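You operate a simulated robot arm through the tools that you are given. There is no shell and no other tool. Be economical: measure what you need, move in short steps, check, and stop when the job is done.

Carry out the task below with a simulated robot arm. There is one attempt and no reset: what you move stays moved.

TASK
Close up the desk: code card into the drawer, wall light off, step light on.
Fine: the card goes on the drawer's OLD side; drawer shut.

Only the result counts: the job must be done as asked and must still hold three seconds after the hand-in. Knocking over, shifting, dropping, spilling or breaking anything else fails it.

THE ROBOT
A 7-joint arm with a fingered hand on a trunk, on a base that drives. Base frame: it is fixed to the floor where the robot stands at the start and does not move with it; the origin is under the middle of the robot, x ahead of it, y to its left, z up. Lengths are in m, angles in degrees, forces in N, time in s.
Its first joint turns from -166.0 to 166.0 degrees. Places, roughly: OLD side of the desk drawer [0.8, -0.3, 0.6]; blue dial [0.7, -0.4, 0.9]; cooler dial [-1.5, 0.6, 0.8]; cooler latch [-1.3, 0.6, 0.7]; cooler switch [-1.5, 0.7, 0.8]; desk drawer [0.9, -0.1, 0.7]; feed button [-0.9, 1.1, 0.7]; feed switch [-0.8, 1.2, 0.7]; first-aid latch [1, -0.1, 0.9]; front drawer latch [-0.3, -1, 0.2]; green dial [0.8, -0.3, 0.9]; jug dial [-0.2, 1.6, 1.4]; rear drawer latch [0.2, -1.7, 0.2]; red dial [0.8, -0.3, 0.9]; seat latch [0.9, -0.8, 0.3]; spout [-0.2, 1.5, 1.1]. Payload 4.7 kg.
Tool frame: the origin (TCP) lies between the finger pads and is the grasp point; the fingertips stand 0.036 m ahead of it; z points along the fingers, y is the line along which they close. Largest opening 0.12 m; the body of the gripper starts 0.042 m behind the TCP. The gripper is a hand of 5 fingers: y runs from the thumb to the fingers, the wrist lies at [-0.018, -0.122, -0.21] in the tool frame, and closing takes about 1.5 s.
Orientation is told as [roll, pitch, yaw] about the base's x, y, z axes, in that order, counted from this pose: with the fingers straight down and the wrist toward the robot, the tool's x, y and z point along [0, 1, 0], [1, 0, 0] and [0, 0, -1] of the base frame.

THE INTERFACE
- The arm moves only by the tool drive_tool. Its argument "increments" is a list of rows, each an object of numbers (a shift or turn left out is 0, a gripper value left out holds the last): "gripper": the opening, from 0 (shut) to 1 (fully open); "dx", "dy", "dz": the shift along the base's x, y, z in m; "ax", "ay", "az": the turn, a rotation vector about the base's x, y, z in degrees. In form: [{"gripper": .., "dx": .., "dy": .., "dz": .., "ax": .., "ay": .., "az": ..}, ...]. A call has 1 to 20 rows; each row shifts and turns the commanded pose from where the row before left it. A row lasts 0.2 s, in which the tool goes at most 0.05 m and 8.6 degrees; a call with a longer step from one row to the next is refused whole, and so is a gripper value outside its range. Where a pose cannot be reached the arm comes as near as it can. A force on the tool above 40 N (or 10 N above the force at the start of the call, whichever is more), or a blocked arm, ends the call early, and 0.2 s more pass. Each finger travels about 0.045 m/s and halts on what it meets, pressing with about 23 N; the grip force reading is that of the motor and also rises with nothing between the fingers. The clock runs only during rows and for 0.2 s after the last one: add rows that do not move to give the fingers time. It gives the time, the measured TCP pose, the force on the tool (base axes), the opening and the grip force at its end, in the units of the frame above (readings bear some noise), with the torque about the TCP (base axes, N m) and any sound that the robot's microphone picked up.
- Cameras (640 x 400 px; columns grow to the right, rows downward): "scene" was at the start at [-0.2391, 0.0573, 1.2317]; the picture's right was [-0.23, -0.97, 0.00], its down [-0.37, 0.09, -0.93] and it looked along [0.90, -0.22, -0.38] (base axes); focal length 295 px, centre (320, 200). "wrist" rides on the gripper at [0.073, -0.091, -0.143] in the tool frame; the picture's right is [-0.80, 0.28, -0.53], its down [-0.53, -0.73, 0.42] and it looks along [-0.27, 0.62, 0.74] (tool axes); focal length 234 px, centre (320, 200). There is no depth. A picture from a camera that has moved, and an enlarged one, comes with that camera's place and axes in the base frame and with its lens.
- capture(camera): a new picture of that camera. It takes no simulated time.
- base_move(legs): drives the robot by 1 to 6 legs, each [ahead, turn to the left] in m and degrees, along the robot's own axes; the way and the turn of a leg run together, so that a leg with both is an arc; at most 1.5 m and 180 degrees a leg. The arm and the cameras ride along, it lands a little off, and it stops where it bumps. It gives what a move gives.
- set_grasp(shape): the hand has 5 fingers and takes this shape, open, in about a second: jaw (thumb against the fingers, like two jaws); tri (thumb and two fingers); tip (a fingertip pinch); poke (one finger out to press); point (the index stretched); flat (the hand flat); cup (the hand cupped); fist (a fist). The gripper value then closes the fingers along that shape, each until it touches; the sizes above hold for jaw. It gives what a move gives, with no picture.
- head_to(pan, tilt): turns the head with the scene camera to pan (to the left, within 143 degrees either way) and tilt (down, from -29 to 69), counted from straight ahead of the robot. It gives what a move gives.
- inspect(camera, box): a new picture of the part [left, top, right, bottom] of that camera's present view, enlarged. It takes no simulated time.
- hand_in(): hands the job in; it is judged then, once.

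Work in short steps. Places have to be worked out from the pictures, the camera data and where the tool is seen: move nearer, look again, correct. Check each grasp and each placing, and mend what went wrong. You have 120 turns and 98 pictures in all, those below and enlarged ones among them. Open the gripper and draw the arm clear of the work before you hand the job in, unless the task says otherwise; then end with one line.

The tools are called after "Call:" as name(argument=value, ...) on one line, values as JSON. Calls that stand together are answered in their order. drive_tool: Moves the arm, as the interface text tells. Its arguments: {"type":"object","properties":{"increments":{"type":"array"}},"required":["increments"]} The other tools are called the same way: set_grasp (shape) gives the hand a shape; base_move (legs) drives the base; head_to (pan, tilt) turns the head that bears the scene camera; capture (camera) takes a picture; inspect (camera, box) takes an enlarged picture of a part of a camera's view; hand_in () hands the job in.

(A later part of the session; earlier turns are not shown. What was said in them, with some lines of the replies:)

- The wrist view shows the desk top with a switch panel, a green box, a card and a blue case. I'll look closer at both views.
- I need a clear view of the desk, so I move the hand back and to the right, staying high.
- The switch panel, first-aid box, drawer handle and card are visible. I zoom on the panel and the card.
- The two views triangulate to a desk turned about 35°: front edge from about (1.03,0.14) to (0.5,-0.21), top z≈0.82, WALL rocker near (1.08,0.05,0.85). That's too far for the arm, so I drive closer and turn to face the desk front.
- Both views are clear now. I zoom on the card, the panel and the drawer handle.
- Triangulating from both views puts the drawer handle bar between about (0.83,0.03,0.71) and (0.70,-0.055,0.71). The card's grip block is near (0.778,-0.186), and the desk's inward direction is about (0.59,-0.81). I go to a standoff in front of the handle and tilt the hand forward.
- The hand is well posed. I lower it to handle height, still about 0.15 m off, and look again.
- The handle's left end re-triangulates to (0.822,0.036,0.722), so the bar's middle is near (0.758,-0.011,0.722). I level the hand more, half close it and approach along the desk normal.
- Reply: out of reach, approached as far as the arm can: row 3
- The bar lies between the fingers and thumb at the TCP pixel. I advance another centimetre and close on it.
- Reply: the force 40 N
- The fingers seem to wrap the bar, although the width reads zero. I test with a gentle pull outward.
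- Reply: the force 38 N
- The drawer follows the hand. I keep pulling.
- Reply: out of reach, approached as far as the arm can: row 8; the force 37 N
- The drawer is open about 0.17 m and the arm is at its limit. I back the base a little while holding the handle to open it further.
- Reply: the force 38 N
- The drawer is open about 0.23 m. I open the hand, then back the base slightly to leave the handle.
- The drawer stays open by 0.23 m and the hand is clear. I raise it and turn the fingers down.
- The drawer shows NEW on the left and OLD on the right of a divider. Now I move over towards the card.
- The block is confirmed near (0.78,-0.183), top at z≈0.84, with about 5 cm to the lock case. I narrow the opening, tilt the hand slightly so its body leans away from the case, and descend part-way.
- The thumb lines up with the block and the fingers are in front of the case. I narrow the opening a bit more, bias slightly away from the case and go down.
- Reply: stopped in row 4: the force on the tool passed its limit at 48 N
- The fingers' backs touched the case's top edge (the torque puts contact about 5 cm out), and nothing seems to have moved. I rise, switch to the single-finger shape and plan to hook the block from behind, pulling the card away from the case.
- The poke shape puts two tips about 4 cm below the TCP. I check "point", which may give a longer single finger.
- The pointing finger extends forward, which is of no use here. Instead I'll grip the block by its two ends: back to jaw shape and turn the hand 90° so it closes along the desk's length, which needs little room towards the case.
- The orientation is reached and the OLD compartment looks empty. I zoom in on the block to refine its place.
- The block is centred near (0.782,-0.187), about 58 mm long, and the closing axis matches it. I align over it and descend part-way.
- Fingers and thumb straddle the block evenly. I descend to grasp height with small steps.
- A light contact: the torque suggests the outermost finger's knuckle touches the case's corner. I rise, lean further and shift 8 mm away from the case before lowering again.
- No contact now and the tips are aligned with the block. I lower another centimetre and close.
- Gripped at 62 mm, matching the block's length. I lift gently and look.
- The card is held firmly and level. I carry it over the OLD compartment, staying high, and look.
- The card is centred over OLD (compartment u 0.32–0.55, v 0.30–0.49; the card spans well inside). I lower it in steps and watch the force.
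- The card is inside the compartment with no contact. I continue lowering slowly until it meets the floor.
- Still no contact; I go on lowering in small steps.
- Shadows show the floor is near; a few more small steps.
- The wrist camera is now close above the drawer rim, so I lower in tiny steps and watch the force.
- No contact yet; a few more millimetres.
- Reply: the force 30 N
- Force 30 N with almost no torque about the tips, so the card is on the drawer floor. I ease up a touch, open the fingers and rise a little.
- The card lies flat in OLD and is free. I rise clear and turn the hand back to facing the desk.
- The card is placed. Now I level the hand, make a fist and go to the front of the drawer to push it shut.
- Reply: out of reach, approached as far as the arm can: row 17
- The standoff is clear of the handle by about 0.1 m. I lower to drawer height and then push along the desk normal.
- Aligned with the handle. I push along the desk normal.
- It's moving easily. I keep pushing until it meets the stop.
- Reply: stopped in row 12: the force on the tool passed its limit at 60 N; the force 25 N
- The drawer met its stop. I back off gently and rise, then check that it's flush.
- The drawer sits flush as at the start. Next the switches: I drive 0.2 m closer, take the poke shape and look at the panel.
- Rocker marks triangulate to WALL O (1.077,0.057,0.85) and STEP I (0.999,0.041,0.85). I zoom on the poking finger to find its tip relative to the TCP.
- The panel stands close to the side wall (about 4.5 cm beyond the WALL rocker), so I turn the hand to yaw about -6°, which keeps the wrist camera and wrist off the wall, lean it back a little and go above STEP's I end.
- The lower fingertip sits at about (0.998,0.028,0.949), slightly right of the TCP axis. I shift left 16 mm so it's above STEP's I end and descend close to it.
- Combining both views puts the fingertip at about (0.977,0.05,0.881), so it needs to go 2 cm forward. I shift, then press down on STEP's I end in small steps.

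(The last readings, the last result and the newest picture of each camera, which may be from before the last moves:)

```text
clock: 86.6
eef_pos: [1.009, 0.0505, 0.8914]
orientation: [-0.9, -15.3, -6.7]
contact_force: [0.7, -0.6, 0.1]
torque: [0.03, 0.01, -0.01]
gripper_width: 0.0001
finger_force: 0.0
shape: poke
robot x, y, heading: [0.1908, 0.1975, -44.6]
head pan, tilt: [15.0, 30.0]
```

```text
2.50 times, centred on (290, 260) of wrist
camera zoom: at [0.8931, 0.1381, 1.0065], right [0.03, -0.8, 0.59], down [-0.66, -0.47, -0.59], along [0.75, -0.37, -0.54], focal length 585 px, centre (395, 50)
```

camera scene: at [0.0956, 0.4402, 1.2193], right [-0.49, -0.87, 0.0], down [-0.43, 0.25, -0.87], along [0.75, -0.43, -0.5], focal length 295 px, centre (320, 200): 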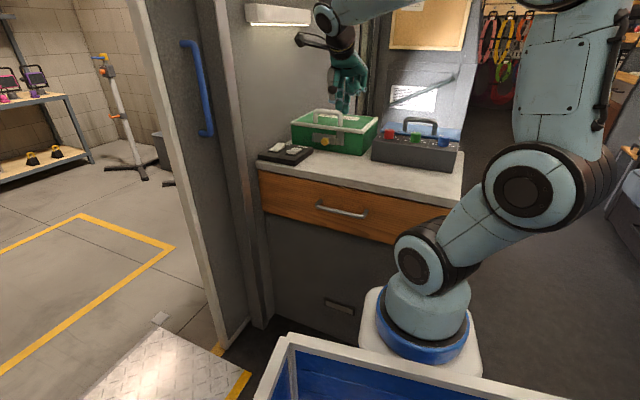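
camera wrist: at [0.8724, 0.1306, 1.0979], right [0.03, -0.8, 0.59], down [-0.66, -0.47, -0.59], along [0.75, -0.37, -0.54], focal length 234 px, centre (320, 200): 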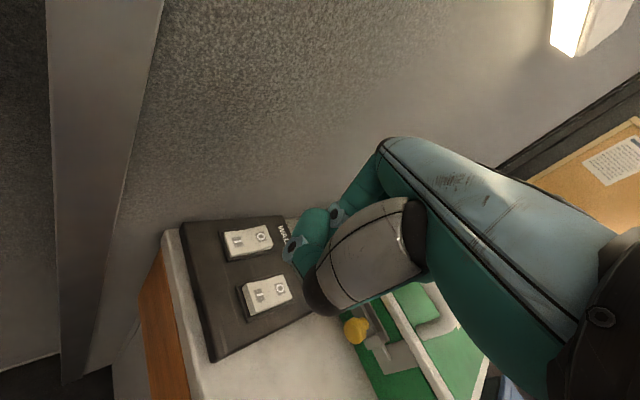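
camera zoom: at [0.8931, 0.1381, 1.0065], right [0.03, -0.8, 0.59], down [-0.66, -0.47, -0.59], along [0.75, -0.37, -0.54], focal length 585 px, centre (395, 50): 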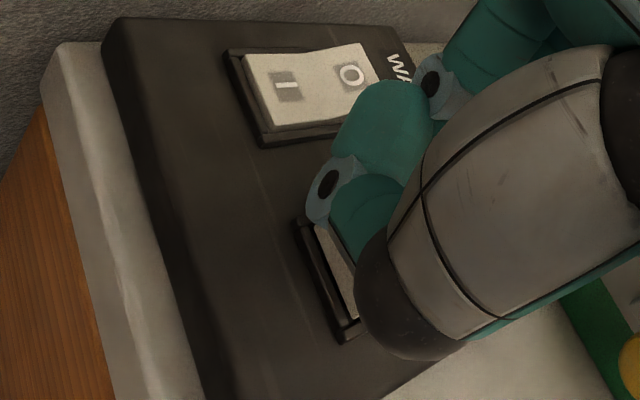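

No contact yet. Comparing tip and rocker in both images, the tip should go about 1 cm to the right along the panel and slightly nearer; I adjust and press.

Call:
drive_tool(increments=[{"dz": 0.004}, {"dx": -0.0116, "dy": -0.001}, {"dz": -0.006}, {"dz": -0.004}, {"dz": -0.004}, {"dz": -0.003}, {}])

Call:
inspect(camera="scene", box=[250, 90, 330, 170])

```text
clock: 88.1
eef_pos: [0.9997, 0.0501, 0.8894]
orientation: [-0.7, -16.2, -6.6]
contact_force: [-1.3, 0.0, 9.6]
torque: [-0.13, 0.04, -0.06]
gripper_width: 0.0
finger_force: 0.1
shape: poke
robot x, y, heading: [0.1956, 0.2008, -44.5]
head pan, tilt: [15.0, 30.0]
stopped in row 7: the force on the tool passed its limit at 42 N (the readings are from after the stop); the commanded pose is now the measured one
```

```text
5.00 times, centred on (290, 130) of scene
camera zoom: at [0.0953, 0.4403, 1.2193], right [-0.49, -0.87, 0.0], down [-0.43, 0.25, -0.87], along [0.75, -0.43, -0.5], focal length 1476 px, centre (470, 550)
```

zoom: 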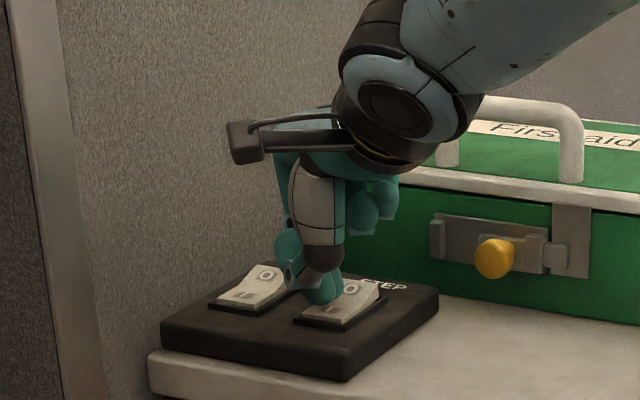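

The STEP rocker now looks tipped to I. I rise and check it, and look at the step light.

Call:
drive_tool(increments=[{"dz": 0.02}, {"dz": 0.03}, {}])

Call:
capture(camera="scene")

Call:
inspect(camera="scene", box=[250, 90, 330, 170])

```text
clock: 88.9
eef_pos: [0.9987, 0.0479, 0.9371]
orientation: [-0.8, -16.1, -6.6]
contact_force: [0.4, 0.3, 1.1]
torque: [0.04, 0.03, 0.03]
gripper_width: 0.0001
finger_force: 0.0
shape: poke
robot x, y, heading: [0.1956, 0.1968, -44.8]
head pan, tilt: [15.0, 30.0]
```

```text
18 pictures are left
camera scene: at [0.0956, 0.4402, 1.2193], right [-0.49, -0.87, 0.0], down [-0.43, 0.25, -0.87], along [0.75, -0.43, -0.5], focal length 295 px, centre (320, 200)
```

scene: 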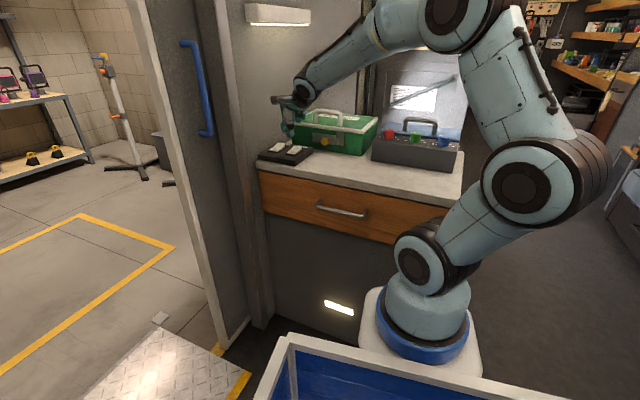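

```text
5.00 times, centred on (290, 130) of scene
camera zoom: at [0.0956, 0.4402, 1.2193], right [-0.49, -0.87, 0.0], down [-0.43, 0.25, -0.87], along [0.75, -0.43, -0.5], focal length 1476 px, centre (470, 550)
```

zoom: 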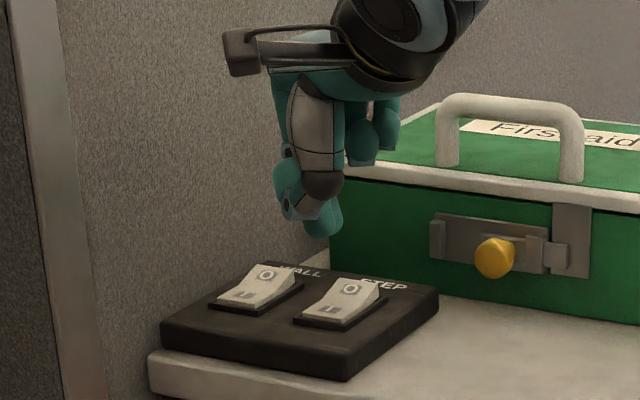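

The step light in the desk's base is on. I check whether the wall light is still lit.

Call:
inspect(camera="scene", box=[220, 0, 340, 60])

```text
5.33 times, centred on (280, 30) of scene
camera zoom: at [0.0956, 0.4402, 1.2193], right [-0.49, -0.87, 0.0], down [-0.43, 0.25, -0.87], along [0.75, -0.43, -0.5], focal length 1574 px, centre (533, 1107)
```

zoom: 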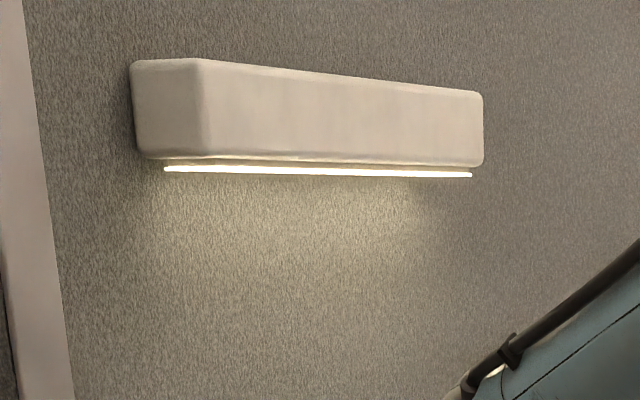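

The wall light is still on. I move the finger above the WALL rocker's O end and lower it close.

Call:
drive_tool(increments=[{"dx": 0.03, "dy": 0.005}, {"dx": 0.03, "dy": 0.005}, {"dx": 0.021, "dy": 0.004}, {"dz": -0.015}, {"dz": -0.015}, {}])

Call:
inspect(camera="scene", box=[250, 90, 330, 170])

Call:
inspect(camera="wrist", box=[180, 180, 400, 340])

```text
clock: 90.3
eef_pos: [1.0798, 0.0628, 0.9044]
orientation: [-0.8, -16.0, -6.7]
contact_force: [0.4, 0.8, 0.0]
torque: [0.03, 0.0, -0.01]
gripper_width: 0.0002
finger_force: 0.1
shape: poke
robot x, y, heading: [0.197, 0.1963, -44.7]
head pan, tilt: [15.0, 30.0]
```

```text
5.00 times, centred on (290, 130) of scene
camera zoom: at [0.0956, 0.4402, 1.2193], right [-0.49, -0.87, 0.0], down [-0.43, 0.25, -0.87], along [0.75, -0.43, -0.5], focal length 1476 px, centre (470, 550)
```

zoom: 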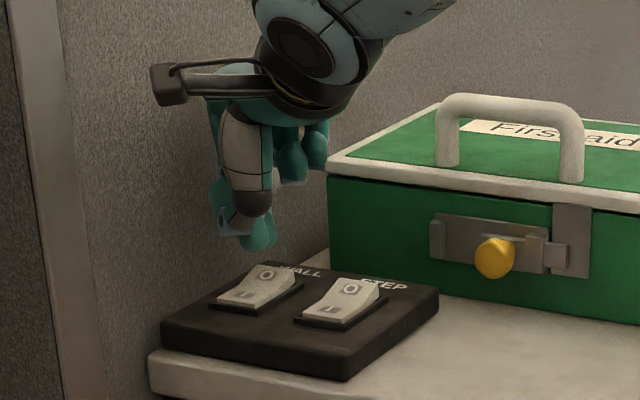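

```text
2.50 times, centred on (290, 260) of wrist
camera zoom: at [0.9629, 0.151, 1.018], right [0.03, -0.81, 0.59], down [-0.65, -0.47, -0.6], along [0.76, -0.37, -0.53], focal length 585 px, centre (395, 50)
```

zoom: 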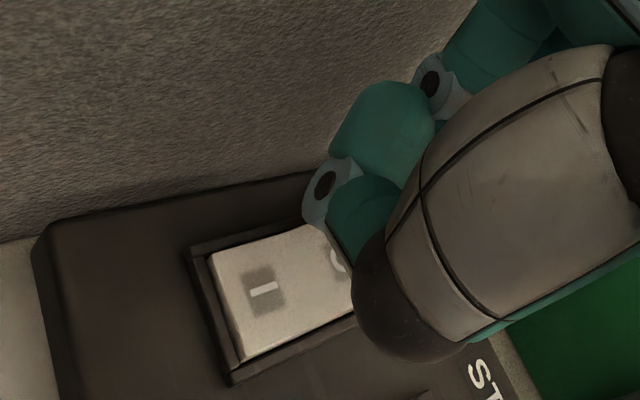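

The finger is just past the O mark and a touch left. I correct by a few millimetres and press down in small steps.

Call:
drive_tool(increments=[{"dx": -0.0055, "dy": 0.0005}, {"dz": -0.006}, {"dz": -0.005}, {"dz": -0.004}, {"dz": -0.003}, {"dz": -0.003}, {}])

Call:
inspect(camera="scene", box=[220, 0, 350, 170])

```text
clock: 91.9
eef_pos: [1.0761, 0.0635, 0.8868]
orientation: [-0.8, -16.1, -6.6]
contact_force: [-0.2, -0.8, 5.3]
torque: [-0.08, -0.09, -0.02]
gripper_width: 0.0
finger_force: 0.0
shape: poke
robot x, y, heading: [0.1962, 0.1994, -44.6]
head pan, tilt: [15.0, 30.0]
```

```text
2.35 times, centred on (285, 85) of scene
camera zoom: at [0.0955, 0.4402, 1.2193], right [-0.49, -0.87, 0.0], down [-0.43, 0.25, -0.87], along [0.75, -0.43, -0.5], focal length 695 px, centre (402, 471)
```

zoom: 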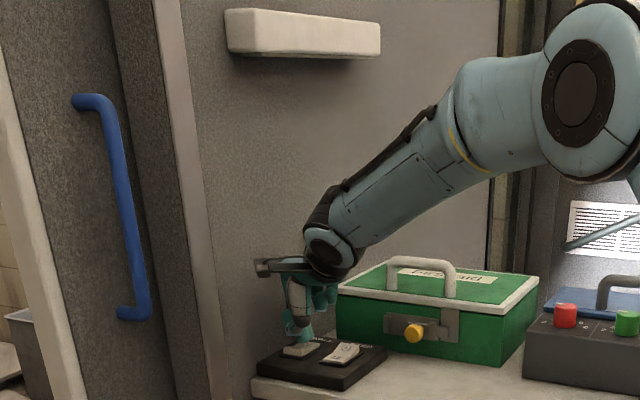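

The wall light has gone off. I rise and draw the arm clear of the desk, then check everything.

Call:
drive_tool(increments=[{"dz": 0.01}, {"dz": 0.03}, {"dz": 0.04}, {"dz": 0.04}, {"dz": 0.04}, {"dx": -0.04}, {"dx": -0.04}, {"dx": -0.04}, {"dx": -0.04}, {"dx": -0.04}, {"dx": -0.04}, {"dx": -0.04}, {"dx": -0.04}, {"dx": -0.04}, {}])

Call:
set_grasp(shape="jaw")

Call:
base_move(legs=[[-0.12, 0]])

Call:
capture(camera="scene")

Call:
capture(camera="wrist")

```text
clock: 95.1
eef_pos: [0.7156, 0.0637, 1.0442]
orientation: [-0.8, -16.0, -6.6]
contact_force: [-0.2, -0.5, -0.3]
torque: [0.03, 0.03, -0.02]
gripper_width: 0.0
finger_force: 0.1
shape: poke
robot x, y, heading: [0.1938, 0.1977, -44.8]
head pan, tilt: [15.0, 30.0]
```

```text
clock: 96.0
eef_pos: [0.716, 0.0631, 1.0446]
orientation: [-0.8, -16.0, -6.6]
contact_force: [-0.6, -0.3, -0.3]
torque: [0.01, -0.01, -0.04]
gripper_width: 0.1199
finger_force: 0.0
shape: jaw
robot x, y, heading: [0.1957, 0.1993, -44.5]
head pan, tilt: [15.0, 30.0]
```

```text
clock: 97.2
eef_pos: [0.6315, 0.1465, 1.0444]
orientation: [-0.8, -15.9, -6.6]
contact_force: [0.9, -0.3, 0.2]
torque: [0.02, 0.02, 0.01]
gripper_width: 0.1197
finger_force: 0.0
shape: jaw
robot x, y, heading: [0.1085, 0.277, -44.6]
head pan, tilt: [15.0, 30.0]
```

```text
12 pictures are left
camera scene: at [0.011, 0.5234, 1.2193], right [-0.49, -0.87, 0.0], down [-0.43, 0.25, -0.87], along [0.75, -0.43, -0.5], focal length 295 px, centre (320, 200)
```

scene: 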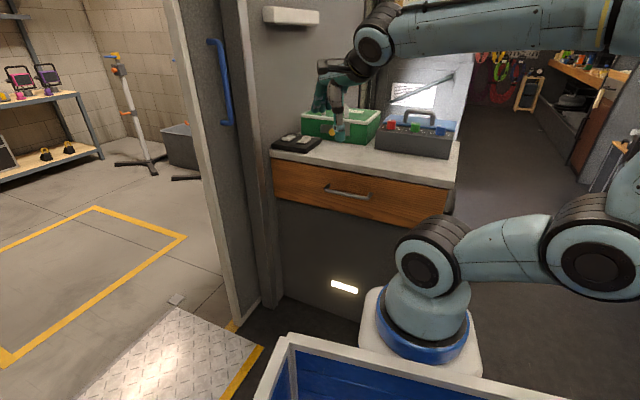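

```text
11 pictures are left
camera wrist: at [0.5141, 0.2337, 1.157], right [0.03, -0.81, 0.59], down [-0.65, -0.47, -0.6], along [0.76, -0.37, -0.53], focal length 234 px, centre (320, 200)
```

wrist: 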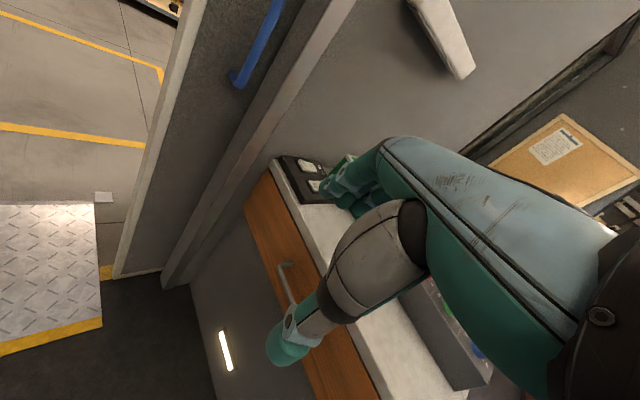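

Wall light off, step light on. One close check that the drawer is fully shut.

Call:
inspect(camera="scene", box=[260, 90, 470, 240])

Call:
inspect(camera="wrist", box=[190, 140, 410, 400])

```text
2.67 times, centred on (365, 165) of scene
camera zoom: at [0.011, 0.5234, 1.2193], right [-0.49, -0.87, 0.0], down [-0.43, 0.25, -0.87], along [0.75, -0.43, -0.5], focal length 787 px, centre (200, 293)
```

zoom: 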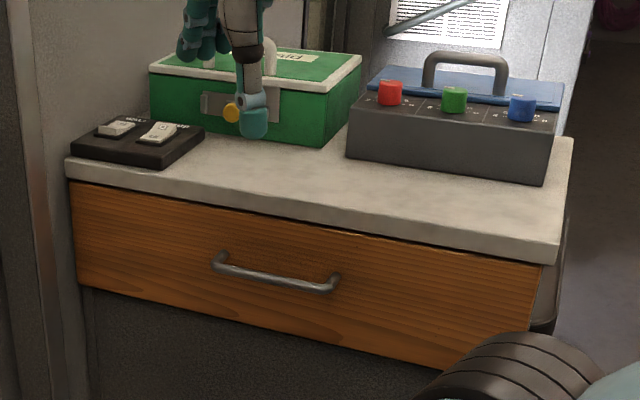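

```text
1.54 times, centred on (300, 270) of wrist
camera zoom: at [0.5141, 0.2337, 1.157], right [0.03, -0.81, 0.59], down [-0.65, -0.47, -0.6], along [0.76, -0.37, -0.53], focal length 360 px, centre (351, 92)
```

zoom: 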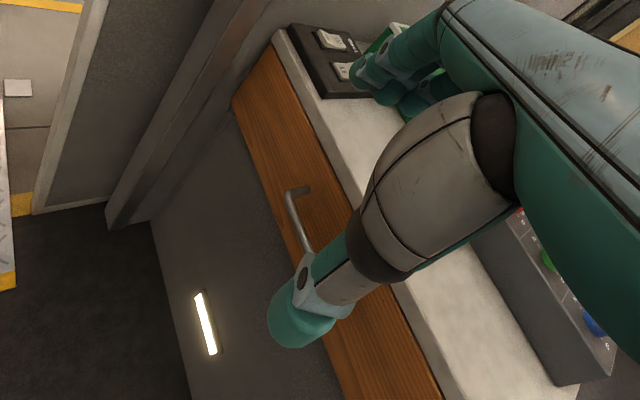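

The drawer is flush under the top as at the start, the first-aid box and lock case are unmoved, and the hand is open and clear. I hand the job in.

Call:
hand_in()

```text
The job is handed in.
```

The code card is on the drawer's OLD side, the drawer is shut, the wall light is off and the step light is on. The hand brushed the lock case twice while I was reaching for the card, but the pictures show nothing else moved.
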